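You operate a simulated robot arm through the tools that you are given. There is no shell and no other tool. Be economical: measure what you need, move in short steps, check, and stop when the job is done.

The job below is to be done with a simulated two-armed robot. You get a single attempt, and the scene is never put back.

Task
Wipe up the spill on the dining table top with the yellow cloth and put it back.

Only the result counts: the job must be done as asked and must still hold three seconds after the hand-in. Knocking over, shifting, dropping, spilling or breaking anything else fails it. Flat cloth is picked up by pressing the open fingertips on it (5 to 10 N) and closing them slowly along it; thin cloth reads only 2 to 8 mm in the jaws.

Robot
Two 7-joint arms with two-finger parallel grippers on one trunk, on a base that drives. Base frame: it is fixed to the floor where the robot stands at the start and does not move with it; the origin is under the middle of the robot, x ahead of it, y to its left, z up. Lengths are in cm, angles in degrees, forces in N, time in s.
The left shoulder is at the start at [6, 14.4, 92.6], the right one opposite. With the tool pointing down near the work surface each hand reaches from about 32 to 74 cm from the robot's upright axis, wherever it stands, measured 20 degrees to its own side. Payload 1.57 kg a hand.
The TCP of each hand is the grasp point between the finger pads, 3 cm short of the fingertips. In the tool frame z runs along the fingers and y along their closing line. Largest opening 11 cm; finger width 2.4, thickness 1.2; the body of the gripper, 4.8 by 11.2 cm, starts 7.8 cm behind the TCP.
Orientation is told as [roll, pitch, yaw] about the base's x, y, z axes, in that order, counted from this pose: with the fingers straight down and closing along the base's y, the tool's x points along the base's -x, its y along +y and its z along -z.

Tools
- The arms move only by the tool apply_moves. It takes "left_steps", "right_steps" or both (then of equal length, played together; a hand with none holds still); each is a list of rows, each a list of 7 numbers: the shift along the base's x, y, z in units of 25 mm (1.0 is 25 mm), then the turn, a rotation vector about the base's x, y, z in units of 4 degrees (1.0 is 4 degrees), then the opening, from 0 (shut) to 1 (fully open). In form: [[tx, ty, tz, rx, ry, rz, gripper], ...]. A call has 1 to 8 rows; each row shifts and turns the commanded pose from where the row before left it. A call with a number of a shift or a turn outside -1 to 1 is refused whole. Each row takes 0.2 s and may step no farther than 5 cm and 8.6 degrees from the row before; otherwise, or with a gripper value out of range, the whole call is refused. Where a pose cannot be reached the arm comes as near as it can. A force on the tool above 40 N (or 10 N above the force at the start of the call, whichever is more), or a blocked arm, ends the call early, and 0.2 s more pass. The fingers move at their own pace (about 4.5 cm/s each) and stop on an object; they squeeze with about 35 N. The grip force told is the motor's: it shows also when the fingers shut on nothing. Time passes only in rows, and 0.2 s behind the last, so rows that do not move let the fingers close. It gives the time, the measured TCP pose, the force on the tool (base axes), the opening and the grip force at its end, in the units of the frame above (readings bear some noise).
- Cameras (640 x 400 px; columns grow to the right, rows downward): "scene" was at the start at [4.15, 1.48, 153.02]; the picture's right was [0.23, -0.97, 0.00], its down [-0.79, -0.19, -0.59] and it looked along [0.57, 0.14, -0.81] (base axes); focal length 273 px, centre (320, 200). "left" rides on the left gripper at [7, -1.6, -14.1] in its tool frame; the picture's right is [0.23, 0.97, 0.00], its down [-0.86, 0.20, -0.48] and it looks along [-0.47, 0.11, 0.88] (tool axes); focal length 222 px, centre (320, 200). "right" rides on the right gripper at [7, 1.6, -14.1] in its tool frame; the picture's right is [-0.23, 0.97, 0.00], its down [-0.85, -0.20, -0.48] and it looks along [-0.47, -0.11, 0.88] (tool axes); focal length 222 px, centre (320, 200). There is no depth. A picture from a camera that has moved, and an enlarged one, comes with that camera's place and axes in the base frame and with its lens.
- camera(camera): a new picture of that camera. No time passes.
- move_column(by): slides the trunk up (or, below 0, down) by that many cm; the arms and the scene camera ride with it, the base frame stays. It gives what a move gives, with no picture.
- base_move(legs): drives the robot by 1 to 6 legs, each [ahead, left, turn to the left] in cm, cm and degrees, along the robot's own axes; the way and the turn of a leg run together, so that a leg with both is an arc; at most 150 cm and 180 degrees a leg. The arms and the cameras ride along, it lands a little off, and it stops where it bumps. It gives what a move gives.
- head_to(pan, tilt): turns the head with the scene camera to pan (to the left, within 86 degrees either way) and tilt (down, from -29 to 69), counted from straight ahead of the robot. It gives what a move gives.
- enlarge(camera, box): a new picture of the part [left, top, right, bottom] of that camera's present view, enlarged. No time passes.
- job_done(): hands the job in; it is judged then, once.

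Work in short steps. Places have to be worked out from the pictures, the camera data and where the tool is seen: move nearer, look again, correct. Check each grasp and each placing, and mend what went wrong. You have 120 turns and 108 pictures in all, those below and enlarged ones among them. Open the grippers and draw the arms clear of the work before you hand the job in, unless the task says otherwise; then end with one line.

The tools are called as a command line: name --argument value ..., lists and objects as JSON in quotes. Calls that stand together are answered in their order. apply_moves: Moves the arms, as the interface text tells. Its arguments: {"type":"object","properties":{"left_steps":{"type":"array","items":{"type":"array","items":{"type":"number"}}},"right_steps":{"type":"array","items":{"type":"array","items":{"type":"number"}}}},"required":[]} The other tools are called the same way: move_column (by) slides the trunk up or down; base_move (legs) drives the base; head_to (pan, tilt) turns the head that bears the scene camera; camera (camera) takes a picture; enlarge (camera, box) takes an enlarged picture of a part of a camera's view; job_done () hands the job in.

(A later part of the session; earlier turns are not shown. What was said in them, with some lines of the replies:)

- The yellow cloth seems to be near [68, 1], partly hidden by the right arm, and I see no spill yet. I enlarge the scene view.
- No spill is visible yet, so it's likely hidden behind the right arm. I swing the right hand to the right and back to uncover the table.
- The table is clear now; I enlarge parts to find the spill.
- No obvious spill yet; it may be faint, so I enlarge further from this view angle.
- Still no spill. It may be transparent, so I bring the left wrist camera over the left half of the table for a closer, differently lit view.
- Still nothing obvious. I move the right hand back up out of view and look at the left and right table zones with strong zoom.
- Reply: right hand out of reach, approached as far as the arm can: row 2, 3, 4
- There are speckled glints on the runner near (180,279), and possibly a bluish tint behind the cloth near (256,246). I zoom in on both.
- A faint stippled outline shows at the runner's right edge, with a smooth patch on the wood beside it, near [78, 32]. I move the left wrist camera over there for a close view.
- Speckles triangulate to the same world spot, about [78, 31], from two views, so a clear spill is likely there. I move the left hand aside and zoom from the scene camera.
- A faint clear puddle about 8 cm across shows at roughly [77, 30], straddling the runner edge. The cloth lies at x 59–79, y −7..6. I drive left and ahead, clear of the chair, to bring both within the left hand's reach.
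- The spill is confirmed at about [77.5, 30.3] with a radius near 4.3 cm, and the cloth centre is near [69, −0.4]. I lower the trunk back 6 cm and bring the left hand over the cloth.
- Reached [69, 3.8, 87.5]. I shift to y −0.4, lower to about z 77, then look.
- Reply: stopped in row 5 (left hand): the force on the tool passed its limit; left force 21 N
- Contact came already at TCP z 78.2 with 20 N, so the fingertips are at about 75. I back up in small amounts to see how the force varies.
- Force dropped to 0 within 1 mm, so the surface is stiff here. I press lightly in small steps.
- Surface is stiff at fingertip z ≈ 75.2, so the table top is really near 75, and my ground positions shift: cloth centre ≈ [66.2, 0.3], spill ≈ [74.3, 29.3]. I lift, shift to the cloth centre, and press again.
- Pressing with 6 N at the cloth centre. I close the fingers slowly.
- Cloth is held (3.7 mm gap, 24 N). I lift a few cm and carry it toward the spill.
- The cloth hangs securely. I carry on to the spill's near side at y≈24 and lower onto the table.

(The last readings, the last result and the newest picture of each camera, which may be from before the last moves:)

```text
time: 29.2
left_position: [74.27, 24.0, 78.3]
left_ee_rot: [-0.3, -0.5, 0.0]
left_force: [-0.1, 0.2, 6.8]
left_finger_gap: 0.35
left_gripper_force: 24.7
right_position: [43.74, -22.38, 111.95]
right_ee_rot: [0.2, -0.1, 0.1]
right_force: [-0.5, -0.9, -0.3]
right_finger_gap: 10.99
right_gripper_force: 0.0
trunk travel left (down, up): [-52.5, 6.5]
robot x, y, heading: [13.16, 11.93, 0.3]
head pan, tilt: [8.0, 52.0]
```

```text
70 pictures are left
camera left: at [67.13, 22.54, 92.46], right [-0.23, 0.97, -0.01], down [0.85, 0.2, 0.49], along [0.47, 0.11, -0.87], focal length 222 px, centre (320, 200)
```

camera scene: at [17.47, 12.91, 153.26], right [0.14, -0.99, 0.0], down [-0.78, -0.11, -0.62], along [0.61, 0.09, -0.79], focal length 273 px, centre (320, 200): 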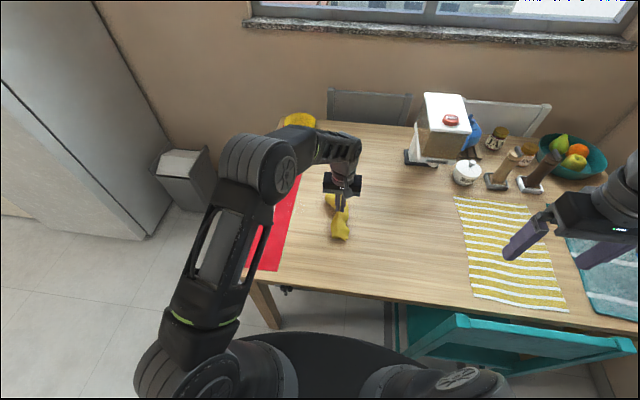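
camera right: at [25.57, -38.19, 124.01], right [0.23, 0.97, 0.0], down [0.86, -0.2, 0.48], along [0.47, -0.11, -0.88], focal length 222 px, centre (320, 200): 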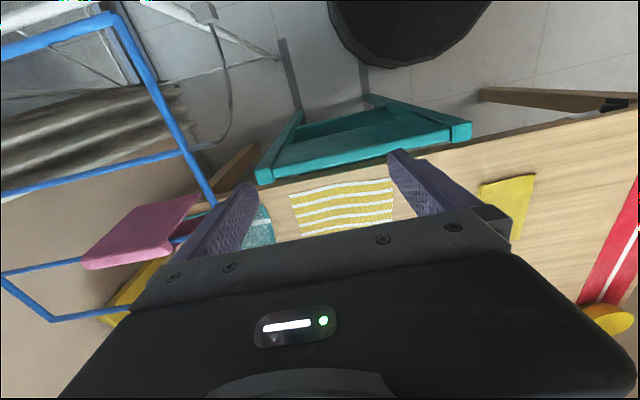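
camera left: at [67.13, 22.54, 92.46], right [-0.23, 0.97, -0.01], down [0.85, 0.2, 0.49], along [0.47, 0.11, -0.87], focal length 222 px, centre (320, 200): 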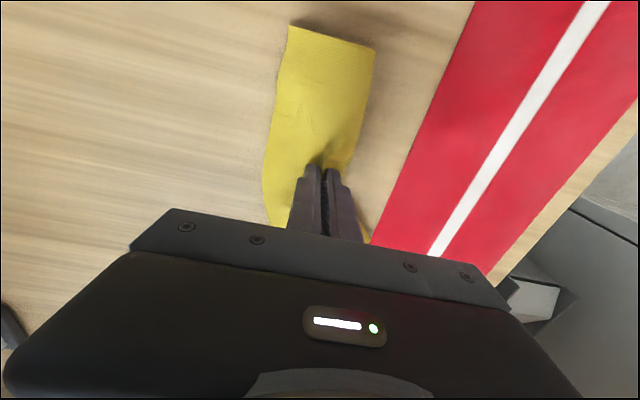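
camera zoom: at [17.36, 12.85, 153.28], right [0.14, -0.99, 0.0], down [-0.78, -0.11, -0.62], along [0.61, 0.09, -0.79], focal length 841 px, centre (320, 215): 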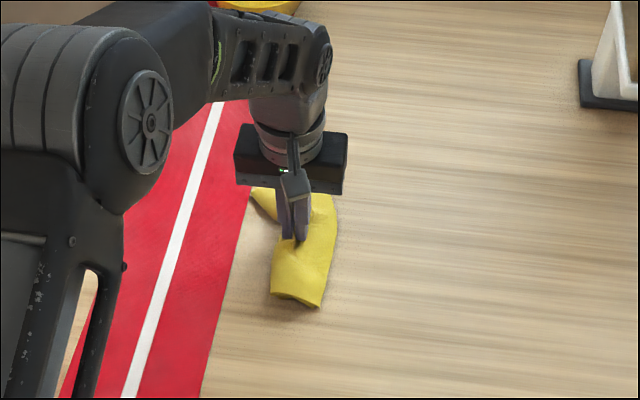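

Contact at 6.8 N just right of the spill. I wipe with light pressure left across it, in small steps.

apply_moves --left_steps '[[0, 0.5, 0.02, 0, 0, 0, 0], [0, 0.5, 0, 0, 0, 0, 0], [0, 0.5, 0, 0, 0, 0, 0], [0, 0.5, 0, 0, 0, 0, 0], [0, 0.5, 0, 0, 0, 0, 0]]'

enlarge --camera "scene" --box '[240, 130, 400, 260]'

```text
time: 30.4
left_position: [74.33, 30.27, 78.34]
left_ee_rot: [-0.4, -0.4, 0.1]
left_force: [-0.4, -2.3, 4.6]
left_finger_gap: 0.37
left_gripper_force: 24.7
right_position: [43.62, -22.34, 111.94]
right_ee_rot: [0.1, -0.1, 0.2]
right_force: [-0.4, -0.1, 0.6]
right_finger_gap: 11.01
right_gripper_force: 0.2
trunk travel left (down, up): [-52.5, 6.5]
robot x, y, heading: [13.2, 12.14, 0.2]
head pan, tilt: [8.0, 52.0]
```

```text
3.08 times, centred on (320, 195) of scene
camera zoom: at [17.4, 12.84, 153.26], right [0.14, -0.99, 0.0], down [-0.78, -0.11, -0.62], along [0.61, 0.09, -0.79], focal length 841 px, centre (320, 215)
```

zoom: 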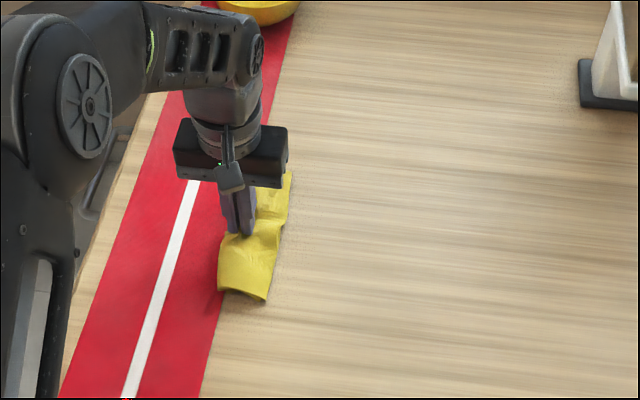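

The runner has not moved and force is 4.6 N. I continue the sweep to y≈35, then sweep back on a line 3 cm farther out.

apply_moves --left_steps '[[0, 0.7, 0, 0, 0, 0, 0], [0, 0.7, 0, 0, 0, 0, 0], [0, 0.6, 0, 0, 0, 0, 0], [0.6, 0, 0, 0, 0, 0, 0], [0.6, 0, 0, 0, 0, 0, 0], [0, -0.7, 0, 0, 0, 0, 0], [0, -0.7, 0, 0, 0, 0, 0], [0, -0.7, 0, 0, 0, 0, 0]]'

apply_moves --left_steps '[[0, -0.8, 0, 0, 0, 0, 0], [0, -0.8, 0, 0, 0, 0, 0], [0, -0.7, 0, 0, 0, 0, 0], [-0.8, 0, 0, 0, 0, 0, 0], [-0.8, 0, 0, 0, 0, 0, 0], [-0.8, 0, 0, 0, 0, 0, 0]]'

enlarge --camera "scene" --box '[240, 130, 400, 260]'

```text
time: 32.2
left_position: [77.22, 30.05, 78.51]
left_ee_rot: [-0.2, -0.5, 0.2]
left_force: [0.2, 2.7, 6.8]
left_finger_gap: 0.37
left_gripper_force: 24.3
right_position: [43.69, -22.38, 111.95]
right_ee_rot: [0.1, 0.0, 0.1]
right_force: [0.3, 0.3, 0.2]
right_finger_gap: 11.0
right_gripper_force: 0.0
trunk travel left (down, up): [-52.5, 6.5]
robot x, y, heading: [12.97, 11.96, 0.1]
head pan, tilt: [8.0, 52.0]
```

```text
time: 33.6
left_position: [71.23, 24.22, 78.48]
left_ee_rot: [-0.2, -0.6, 0.2]
left_force: [2.7, -0.4, 3.3]
left_finger_gap: 0.34
left_gripper_force: 24.8
right_position: [43.64, -22.36, 111.94]
right_ee_rot: [0.1, 0.0, 0.2]
right_force: [0.3, 0.7, -0.2]
right_finger_gap: 10.99
right_gripper_force: 0.0
trunk travel left (down, up): [-52.5, 6.5]
robot x, y, heading: [12.88, 12.0, 0.1]
head pan, tilt: [8.0, 52.0]
```

```text
3.08 times, centred on (320, 195) of scene
camera zoom: at [17.4, 12.86, 153.25], right [0.14, -0.99, 0.0], down [-0.78, -0.11, -0.62], along [0.61, 0.09, -0.79], focal length 841 px, centre (320, 215)
```

zoom: 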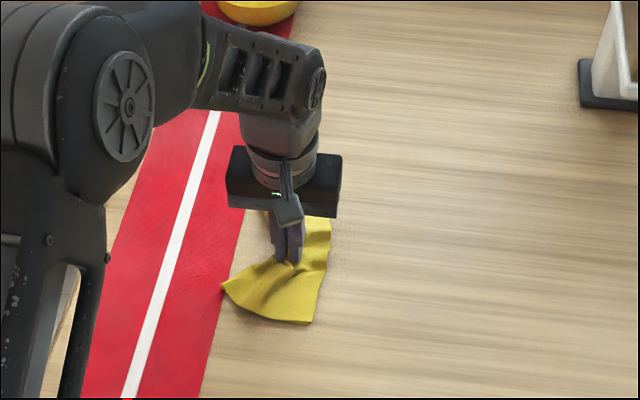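

Working well, runner in place. Next a sweep along x≈71 to y≈35, back along x≈75.5, then x≈79.5.

apply_moves --left_steps '[[0, 0.8, -0.04, 0, 0, 0, 0], [0, 0.8, 0, 0, 0, 0, 0], [0, 0.8, 0, 0, 0, 0, 0], [0, 0.8, 0, 0, 0, 0, 0], [0, 0.8, 0, 0, 0, 0, 0], [0.8, 0.4, 0, 0, 0, 0, 0], [0.8, 0, 0, 0, 0, 0, 0], [0, -0.8, 0, 0, 0, 0, 0]]'

apply_moves --left_steps '[[0, -0.8, 0, 0, 0, 0, 0], [0, -0.8, 0, 0, 0, 0, 0], [0, -0.8, 0, 0, 0, 0, 0], [0, -0.8, 0, 0, 0, 0, 0], [0.8, 0, 0, 0, 0, 0, 0], [0.8, 0, 0, 0, 0, 0, 0], [0, 0.8, 0, 0, 0, 0, 0], [0, 0.8, 0, 0, 0, 0, 0]]'

apply_moves --left_steps '[[0, 0.8, 0, 0, 0, 0, 0], [0, 0.8, 0, 0, 0, 0, 0], [0, 0.6, 0, 0, 0, 0, 0], [0, -0.8, 0, 0, 0, 0, 0], [-0.6, -0.8, 0, 0, 0, 0, 0], [-0.6, -0.8, 0, 0, 0, 0, 0], [0, -0.8, 0, 0, 0, 0, 0], [0, -0.8, 0.4, 0, 0, 0, 0]]'

apply_moves --left_steps '[[0, -1, 0.8, 0, 0, 0, 0], [0, -1, 0.4, 0, 0, 0, 0], [-0.5, -1, 0, 0, 0, 0, 0], [-0.5, -1, 0, 0, 0, 0, 0]]'

camera --camera "scene"

enlarge --camera "scene" --box '[250, 170, 346, 230]'

```text
time: 35.4
left_position: [75.4, 33.49, 78.37]
left_ee_rot: [-0.2, -0.6, 0.1]
left_force: [0.7, 3.5, 8.2]
left_finger_gap: 0.36
left_gripper_force: 24.4
right_position: [43.75, -22.32, 111.87]
right_ee_rot: [0.0, -0.1, 0.1]
right_force: [1.0, 0.0, 1.0]
right_finger_gap: 11.02
right_gripper_force: 0.0
trunk travel left (down, up): [-52.5, 6.5]
robot x, y, heading: [13.16, 11.95, 0.2]
head pan, tilt: [8.0, 52.0]
```

```text
time: 37.2
left_position: [79.37, 29.18, 78.38]
left_ee_rot: [-0.3, -0.7, 0.0]
left_force: [0.4, -4.9, 9.5]
left_finger_gap: 0.37
left_gripper_force: 24.4
right_position: [43.72, -22.4, 111.89]
right_ee_rot: [0.1, -0.1, 0.0]
right_force: [1.0, 0.8, 0.7]
right_finger_gap: 11.01
right_gripper_force: 0.1
trunk travel left (down, up): [-52.5, 6.5]
robot x, y, heading: [12.94, 12.22, 0.2]
head pan, tilt: [8.0, 52.0]
```

```text
time: 39.0
left_position: [76.25, 24.63, 79.2]
left_ee_rot: [-0.3, -0.2, 0.0]
left_force: [-0.1, -0.1, 0.0]
left_finger_gap: 0.35
left_gripper_force: 24.5
right_position: [43.68, -22.51, 111.89]
right_ee_rot: [0.2, -0.1, 0.1]
right_force: [-0.5, -0.6, -0.3]
right_finger_gap: 10.98
right_gripper_force: 0.0
trunk travel left (down, up): [-52.5, 6.5]
robot x, y, heading: [12.65, 12.12, -0.1]
head pan, tilt: [8.0, 52.0]
```

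```text
time: 40.0
left_position: [73.74, 14.78, 82.29]
left_ee_rot: [-0.2, -0.5, 0.1]
left_force: [0.4, -0.4, -0.2]
left_finger_gap: 0.36
left_gripper_force: 24.4
right_position: [43.78, -22.44, 111.88]
right_ee_rot: [0.1, 0.1, 0.1]
right_force: [0.4, 0.0, 0.0]
right_finger_gap: 10.97
right_gripper_force: 0.1
trunk travel left (down, up): [-52.5, 6.5]
robot x, y, heading: [13.37, 12.18, 0.3]
head pan, tilt: [8.0, 52.0]
```

```text
67 pictures are left
camera scene: at [17.44, 12.82, 153.26], right [0.14, -0.99, 0.0], down [-0.78, -0.11, -0.62], along [0.61, 0.09, -0.79], focal length 273 px, centre (320, 200)
```

scene: 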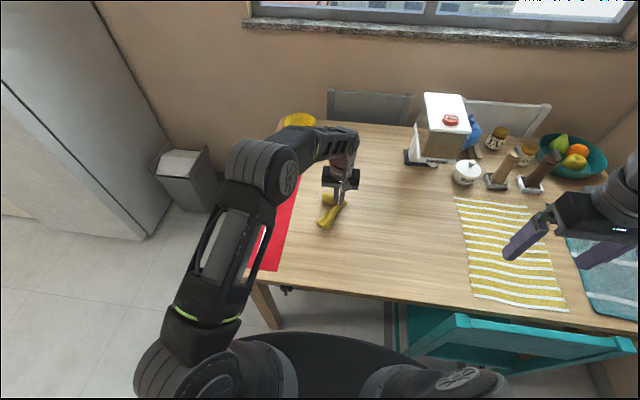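

```text
6.67 times, centred on (298, 200) of scene
camera zoom: at [17.44, 12.82, 153.26], right [0.14, -0.99, 0.0], down [-0.78, -0.11, -0.62], along [0.61, 0.09, -0.79], focal length 1823 px, centre (467, 200)
```

zoom: 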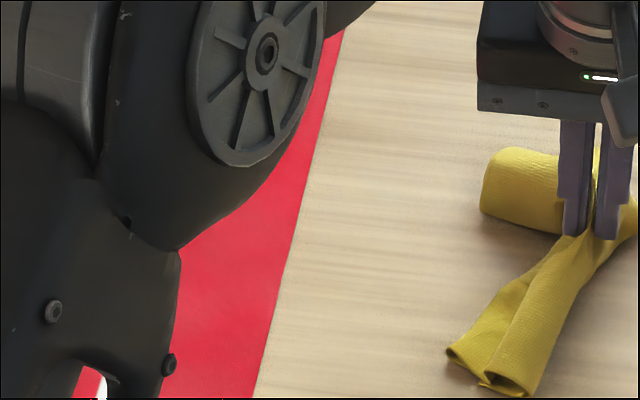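

The wood area shows no puddle now, but the elbow hides part of the runner. I carry the cloth further back and recheck before putting it down.

apply_moves --left_steps '[[-0.5, -1, 0, 0, 0, 0, 0], [-0.5, -1, 0, 0, 0, 0, 0], [-0.5, -1, 0, 0, 0, 0, 0], [-0.5, -1, 0, 0, 0, 0, 0], [-0.5, -1, 0, 0, 0, 0, 0], [-0.4, -0.8, 0, 0, 0, 0, 0]]'

camera --camera "scene"

enlarge --camera "scene" --box '[250, 170, 346, 230]'

camera --camera "left"

```text
time: 41.4
left_position: [66.42, 0.15, 82.42]
left_ee_rot: [-0.4, -0.5, 0.1]
left_force: [-0.6, 1.1, 0.1]
left_finger_gap: 0.36
left_gripper_force: 24.9
right_position: [43.8, -22.49, 111.91]
right_ee_rot: [0.1, 0.0, 0.2]
right_force: [0.2, -0.6, -0.3]
right_finger_gap: 11.01
right_gripper_force: 0.1
trunk travel left (down, up): [-52.5, 6.5]
robot x, y, heading: [13.19, 12.17, 0.3]
head pan, tilt: [8.0, 52.0]
```

```text
65 pictures are left
camera scene: at [17.44, 12.83, 153.26], right [0.14, -0.99, 0.0], down [-0.78, -0.11, -0.62], along [0.61, 0.09, -0.79], focal length 273 px, centre (320, 200)
```

scene: 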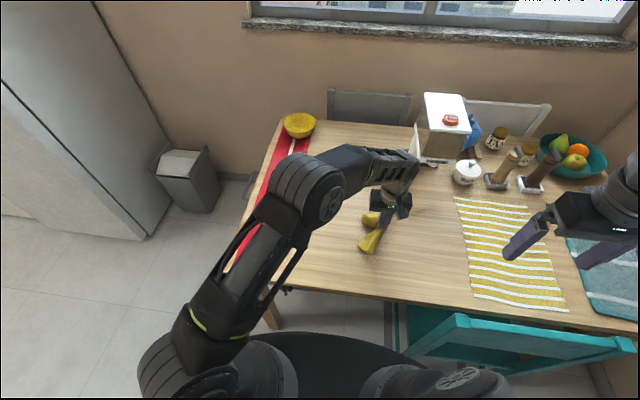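

```text
6.67 times, centred on (298, 200) of scene
camera zoom: at [17.44, 12.83, 153.26], right [0.14, -0.99, 0.0], down [-0.78, -0.11, -0.62], along [0.61, 0.09, -0.79], focal length 1823 px, centre (467, 200)
```

zoom: 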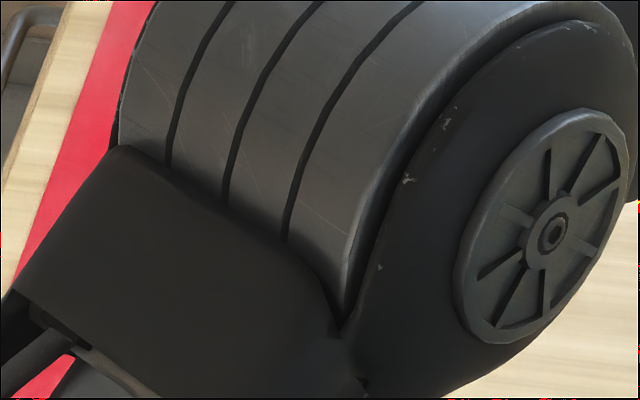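

```text
63 pictures are left
camera left: at [59.35, -1.31, 96.31], right [-0.23, 0.97, -0.01], down [0.85, 0.2, 0.48], along [0.47, 0.11, -0.87], focal length 222 px, centre (320, 200)
```

left: 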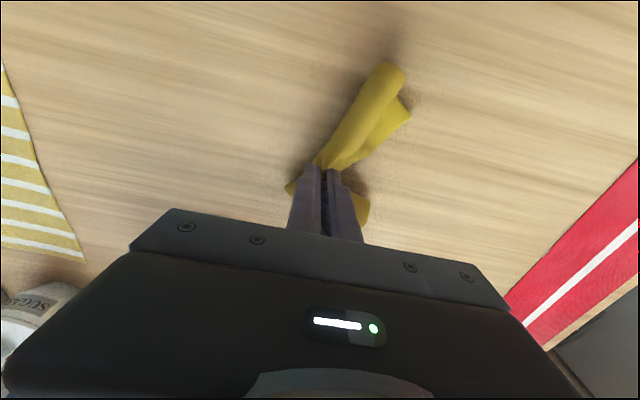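

The elbow blocks the view. Still holding the cloth, I raise and draw the hand back to see the spill area.

apply_moves --left_steps '[[0, 0, 1, 0, 0, 0, 0], [0, 0.5, 1, 0, 0, 0, 0], [-0.5, 0.8, 1, 0, 0, 0, 0], [-0.8, 0.8, 0.8, 0, 0, 0, 0], [-1, 0.8, 0.6, 0, 0, 0, 0], [-1, 0.8, 0.4, 0, 0, 0, 0], [-1, 0.8, 0, 0, 0, 0, 0], [-1, 0.8, 0, 0, 0, 0, 0]]'

camera --camera "scene"

```text
time: 43.2
left_position: [53.26, 13.6, 94.38]
left_ee_rot: [-0.3, -0.4, 0.2]
left_force: [-0.2, 0.1, -0.2]
left_finger_gap: 0.38
left_gripper_force: 24.8
right_position: [43.69, -22.32, 112.07]
right_ee_rot: [0.0, -0.2, 0.1]
right_force: [0.3, 0.5, -0.6]
right_finger_gap: 11.0
right_gripper_force: 0.1
trunk travel left (down, up): [-52.5, 6.5]
robot x, y, heading: [12.58, 12.49, -0.0]
head pan, tilt: [8.0, 52.0]
```

```text
62 pictures are left
camera scene: at [17.39, 12.92, 153.26], right [0.14, -0.99, 0.0], down [-0.78, -0.11, -0.62], along [0.61, 0.09, -0.79], focal length 273 px, centre (320, 200)
```

scene: 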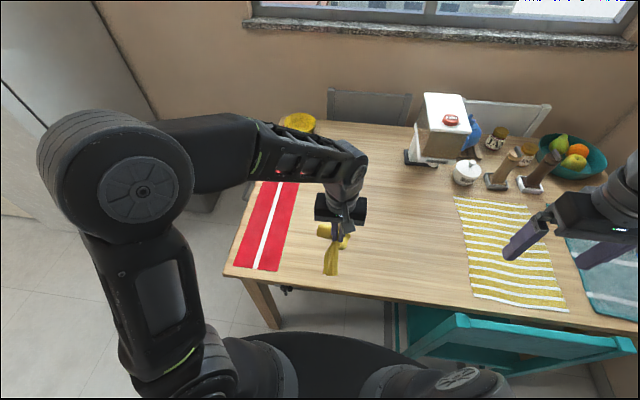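

enlarge --camera "scene" --box '[250, 180, 330, 230]'

camera --camera "left"

```text
8.00 times, centred on (290, 205) of scene
camera zoom: at [17.39, 12.92, 153.26], right [0.14, -0.99, 0.0], down [-0.78, -0.11, -0.62], along [0.61, 0.09, -0.79], focal length 2187 px, centre (560, 160)
```

zoom: 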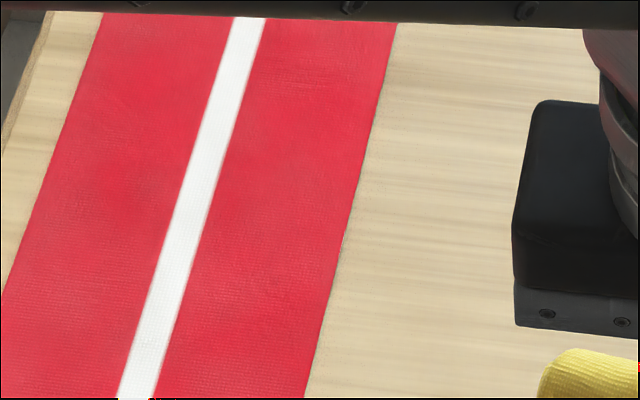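

```text
60 pictures are left
camera left: at [46.05, 12.1, 108.34], right [-0.23, 0.97, -0.01], down [0.85, 0.2, 0.48], along [0.47, 0.11, -0.87], focal length 222 px, centre (320, 200)
```

left: 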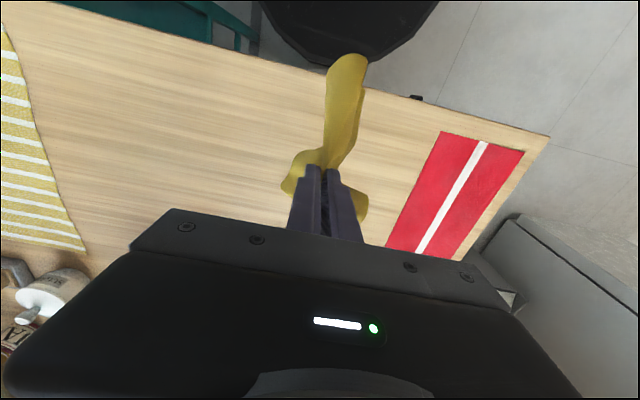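

The spill area on both runner and wood is clean. I carry the cloth back to its original place at [66.2, 0.2].

apply_moves --left_steps '[[1, -0.8, 0, 0, 0, 0, 0], [1, -0.8, 0, 0, 0, 0, 0], [1, -0.8, -0.4, 0, 0, 0, 0], [1, -0.8, -0.6, 0, 0, 0, 0], [0.7, -0.8, -0.8, 0, 0, 0, 0], [0.5, -0.8, -1, 0, 0, 0, 0], [0, -0.5, -1, 0, 0, 0, 0], [0, 0, -0.8, 0, 0, 0, 0]]'

apply_moves --left_steps '[[0, 0, -0.5, 0, 0, 0, 0], [0, 0, -0.5, 0, 0, 0, 0], [0, 0, -0.5, 0, 0, 0, 0]]'

enlarge --camera "scene" --box '[280, 150, 480, 290]'

camera --camera "left"

```text
time: 45.0
left_position: [66.22, 0.3, 82.88]
left_ee_rot: [-0.3, -0.5, 0.1]
left_force: [0.2, 0.3, -1.3]
left_finger_gap: 0.35
left_gripper_force: 24.6
right_position: [43.59, -22.35, 111.97]
right_ee_rot: [0.2, 0.1, 0.1]
right_force: [0.1, 0.2, -0.3]
right_finger_gap: 11.01
right_gripper_force: 0.2
trunk travel left (down, up): [-52.5, 6.5]
robot x, y, heading: [12.72, 12.01, -0.2]
head pan, tilt: [8.0, 52.0]
```

```text
time: 45.8
left_position: [66.24, 0.3, 79.08]
left_ee_rot: [-0.2, -0.5, 0.3]
left_force: [0.7, -0.4, -0.4]
left_finger_gap: 0.34
left_gripper_force: 24.9
right_position: [43.73, -22.31, 111.95]
right_ee_rot: [0.0, 0.1, 0.1]
right_force: [0.4, -0.1, -0.6]
right_finger_gap: 10.98
right_gripper_force: 0.0
trunk travel left (down, up): [-52.5, 6.5]
robot x, y, heading: [12.91, 12.56, 0.0]
head pan, tilt: [8.0, 52.0]
```

```text
2.86 times, centred on (380, 220) of scene
camera zoom: at [17.46, 12.86, 153.26], right [0.14, -0.99, 0.0], down [-0.78, -0.11, -0.62], along [0.61, 0.09, -0.79], focal length 781 px, centre (149, 143)
```

zoom: 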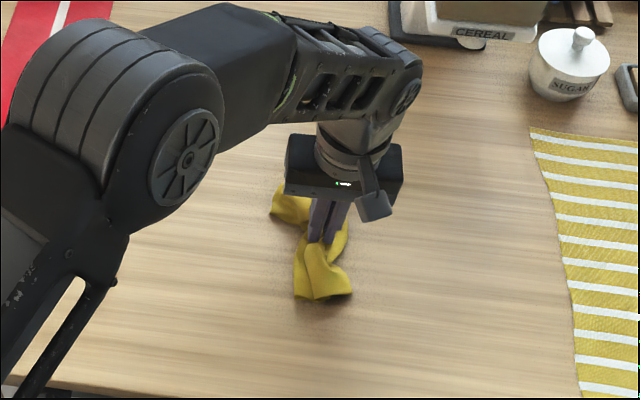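

```text
58 pictures are left
camera left: at [59.12, -1.25, 93.11], right [-0.23, 0.97, -0.01], down [0.85, 0.2, 0.48], along [0.47, 0.11, -0.87], focal length 222 px, centre (320, 200)
```

left: 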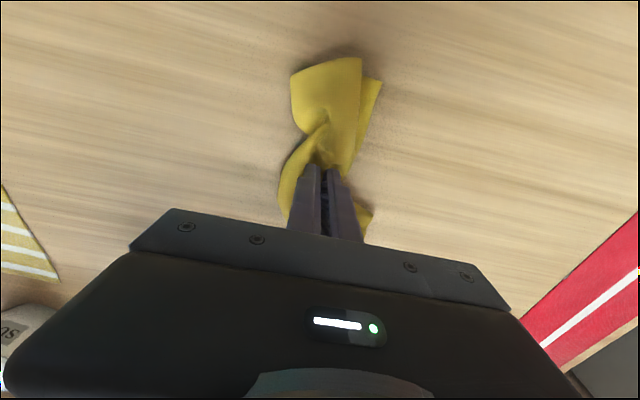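

The cloth is over its original place but bunched. I press lightly and open the fingers slowly so they spread it.

apply_moves --left_steps '[[0, 0, -0.25, 0, 0, 0, 0], [0, 0, -0.08, 0, 0, 0, 0], [0, 0, 0, 0, 0, 0, 0.06], [0, 0, 0, 0, 0, 0, 0.12], [0, 0, 0, 0, 0, 0, 0.18], [0, 0, 0, 0, 0, 0, 0.24], [0, 0, 0, 0, 0, 0, 0.3], [0, 0, 0, 0, 0, 0, 0.36]]'

apply_moves --left_steps '[[0, 0, 0, 0, 0, 0, 0.42], [0, 0, 0, 0, 0, 0, 0.5], [0, 0, 0, 0, 0, 0, 0.58], [0, 0, 0, 0, 0, 0, 0.66], [0, 0, 0, 0, 0, 0, 0.74]]'

enlarge --camera "scene" --box '[280, 150, 480, 290]'

camera --camera "left"

```text
time: 47.6
left_position: [66.25, 0.28, 78.31]
left_ee_rot: [-0.3, -0.3, 0.1]
left_force: [0.0, 0.6, 15.7]
left_finger_gap: 3.49
left_gripper_force: 0.1
right_position: [43.79, -22.4, 111.96]
right_ee_rot: [0.1, -0.1, 0.1]
right_force: [-0.2, -0.2, 0.6]
right_finger_gap: 10.99
right_gripper_force: 0.1
trunk travel left (down, up): [-52.5, 6.5]
robot x, y, heading: [13.32, 11.89, 0.0]
head pan, tilt: [8.0, 52.0]
```

```text
time: 48.8
left_position: [66.15, 0.37, 78.2]
left_ee_rot: [-0.2, -0.5, 0.2]
left_force: [0.3, 4.8, 13.6]
left_finger_gap: 7.81
left_gripper_force: 0.0
right_position: [43.77, -22.26, 111.97]
right_ee_rot: [0.0, -0.1, 0.2]
right_force: [0.4, -0.1, -0.4]
right_finger_gap: 10.98
right_gripper_force: 0.1
trunk travel left (down, up): [-52.5, 6.5]
robot x, y, heading: [12.85, 12.17, 0.2]
head pan, tilt: [8.0, 52.0]
```

```text
2.86 times, centred on (380, 220) of scene
camera zoom: at [17.34, 12.96, 153.26], right [0.14, -0.99, 0.0], down [-0.78, -0.11, -0.62], along [0.61, 0.09, -0.79], focal length 781 px, centre (149, 143)
```

zoom: 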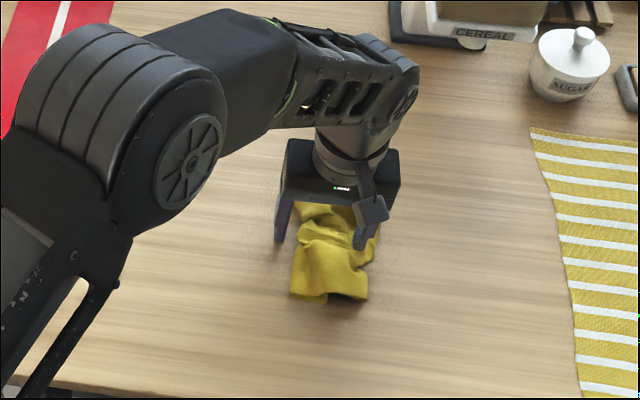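

```text
56 pictures are left
camera left: at [59.08, -1.14, 92.31], right [-0.23, 0.97, -0.01], down [0.85, 0.2, 0.48], along [0.47, 0.11, -0.87], focal length 222 px, centre (320, 200)
```

left: 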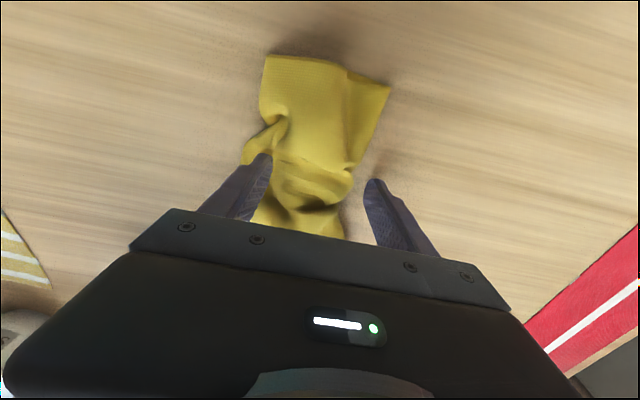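

It spread well and lies in its place. I lift the hand straight up and view the result.

apply_moves --left_steps '[[0, 0, 0.3, 0, 0, 0, 0.74], [0, 0, 0.8, 0, 0, 0, 0.8], [0, 0, 1, 0, 0, 0, 1], [0, 0, 1, 0, 0, 0, 1], [0, 0.5, 1, 0, 0, 0, 1], [-0.5, 0.8, 0.8, 0, 0, 0, 1], [-1, 0.8, 0.6, 0, 0, 0, 1], [-1, 1, 0, 0, 0, 0, 1]]'

apply_moves --left_steps '[[-0.6, 1, 0.2, 0, 0, 0, 1], [-0.4, 1, 0.2, 0, 0, 0, 1], [0, 1, 0.2, 0, 0, 0, 1], [0, 1, 0.2, 0, 0, 0, 1], [0, 1, 0.2, 0, 0, 0, 1], [0, 1, 0.2, 0, 0, 0, 1], [0, 1, 0.2, 0, 0, 0, 1], [0, 1, 0.2, 0, 0, 0, 1]]'

camera --camera "scene"

enlarge --camera "scene" --box '[320, 190, 440, 270]'

enlarge --camera "scene" --box '[250, 170, 346, 230]'

```text
time: 50.6
left_position: [60.0, 8.19, 91.92]
left_ee_rot: [-0.3, -0.5, 0.2]
left_force: [-0.7, -0.3, -0.4]
left_finger_gap: 10.99
left_gripper_force: 0.0
right_position: [43.63, -22.33, 112.02]
right_ee_rot: [0.1, 0.1, 0.0]
right_force: [0.6, -0.1, -0.5]
right_finger_gap: 11.01
right_gripper_force: 0.1
trunk travel left (down, up): [-52.5, 6.5]
robot x, y, heading: [12.64, 11.75, -0.1]
head pan, tilt: [8.0, 52.0]
```

```text
time: 52.4
left_position: [57.57, 27.94, 95.86]
left_ee_rot: [-0.3, -0.4, 0.1]
left_force: [0.3, 0.1, -0.5]
left_finger_gap: 11.01
left_gripper_force: 0.1
right_position: [43.73, -22.38, 111.91]
right_ee_rot: [0.0, 0.0, 0.1]
right_force: [-0.4, 0.1, -0.7]
right_finger_gap: 11.0
right_gripper_force: 0.1
trunk travel left (down, up): [-52.5, 6.5]
robot x, y, heading: [13.06, 12.0, 0.1]
head pan, tilt: [8.0, 52.0]
```

```text
55 pictures are left
camera scene: at [17.44, 12.91, 153.26], right [0.14, -0.99, 0.0], down [-0.78, -0.11, -0.62], along [0.61, 0.09, -0.79], focal length 273 px, centre (320, 200)
```

scene: 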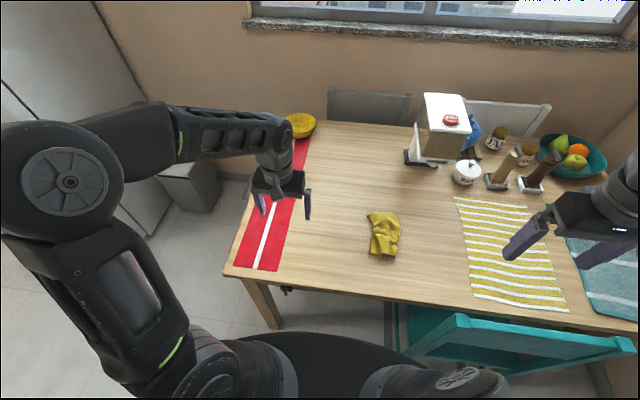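

```text
5.00 times, centred on (380, 230) of scene
camera zoom: at [17.44, 12.91, 153.26], right [0.14, -0.99, 0.0], down [-0.78, -0.11, -0.62], along [0.61, 0.09, -0.79], focal length 1367 px, centre (20, 50)
```

zoom: 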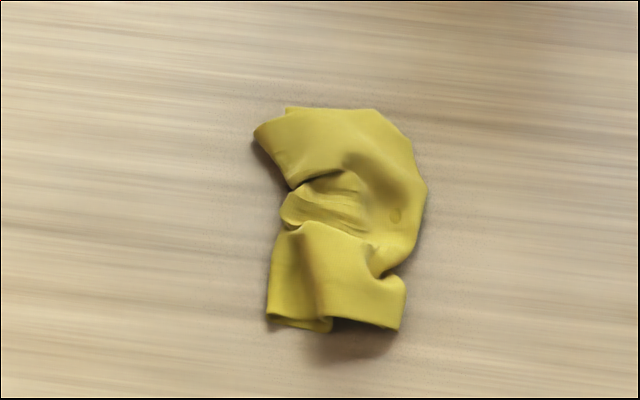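

```text
6.67 times, centred on (298, 200) of scene
camera zoom: at [17.44, 12.91, 153.26], right [0.14, -0.99, 0.0], down [-0.78, -0.11, -0.62], along [0.61, 0.09, -0.79], focal length 1823 px, centre (467, 200)
```

zoom: 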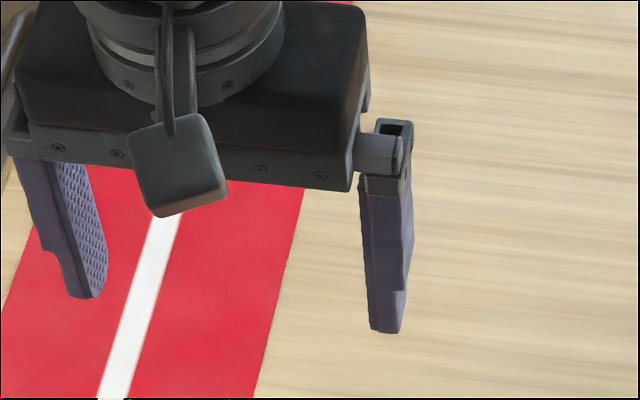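

The cloth lies at about [67, −1], within about 1.5 cm of its original centre. I draw the left arm clear and repeat the raised view that showed the puddle.

apply_moves --left_steps '[[0, 1, 0.4, 0, 0, 0, 1], [0, 1, 0.4, 0, 0, 0, 1], [0, 1, 0.4, 0, 0, 0, 1], [0, 1, 0.4, 0, 0, 0, 1], [0, 1, 0, 0, 0, 0, 1], [0, 1, 0, 0, 0, 0, 1]]'

move_column --by 6

camera --camera "scene"

enlarge --camera "scene" --box '[250, 190, 346, 250]'

```text
time: 53.8
left_position: [57.6, 43.07, 100.0]
left_ee_rot: [-0.2, -0.3, 0.1]
left_force: [0.8, 0.6, -0.5]
left_finger_gap: 11.03
left_gripper_force: 0.2
right_position: [43.74, -22.42, 112.04]
right_ee_rot: [0.0, -0.1, 0.0]
right_force: [0.0, 0.5, 0.2]
right_finger_gap: 10.97
right_gripper_force: 0.0
trunk travel left (down, up): [-52.5, 6.5]
robot x, y, heading: [13.11, 11.98, -0.2]
head pan, tilt: [8.0, 52.0]
```

```text
time: 54.8
left_position: [57.6, 42.89, 105.87]
left_ee_rot: [-0.3, -0.4, 0.0]
left_force: [-0.7, -0.9, 0.0]
left_finger_gap: 11.02
left_gripper_force: 0.1
right_position: [43.69, -22.25, 117.99]
right_ee_rot: [0.2, 0.0, 0.0]
right_force: [-0.2, 0.5, -0.1]
right_finger_gap: 11.03
right_gripper_force: 0.1
trunk travel left (down, up): [-58.5, 0.5]
robot x, y, heading: [13.21, 11.74, -0.1]
head pan, tilt: [8.0, 52.0]
```

```text
52 pictures are left
camera scene: at [17.47, 12.87, 159.25], right [0.14, -0.99, 0.0], down [-0.78, -0.11, -0.62], along [0.61, 0.09, -0.79], focal length 273 px, centre (320, 200)
```

scene: 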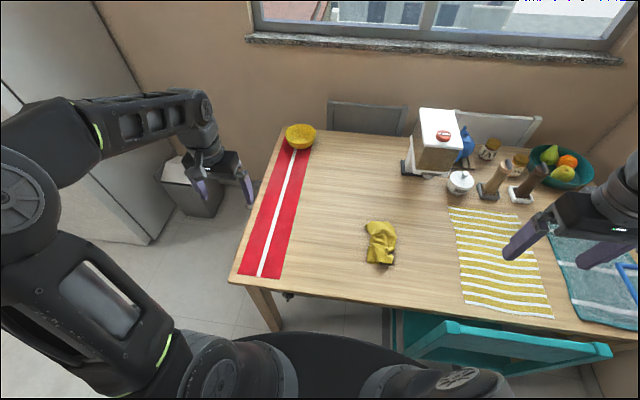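

```text
6.67 times, centred on (298, 220) of scene
camera zoom: at [17.47, 12.87, 159.25], right [0.14, -0.99, 0.0], down [-0.78, -0.11, -0.62], along [0.61, 0.09, -0.79], focal length 1823 px, centre (467, 67)
```

zoom: 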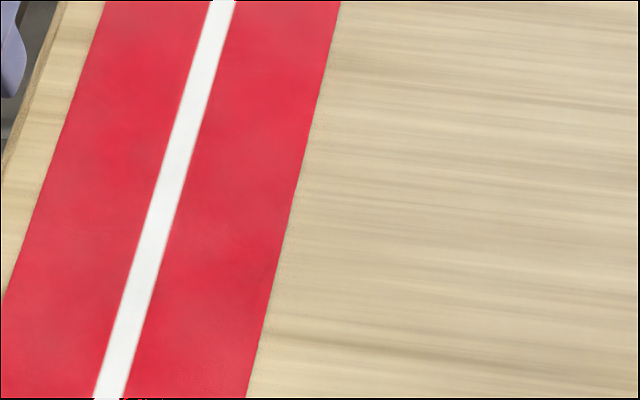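

From the same view as before, the puddle is completely gone. The runner has not moved, the cloth is back in its place, the grippers are open and the arms are clear, so I hand in.

job_done

```text
The job is handed in.
```

I wiped up the spill with the yellow cloth and put the cloth back within about 1.5 cm of its original spot, though it lies rumpled rather than flat; nothing else on the table moved.
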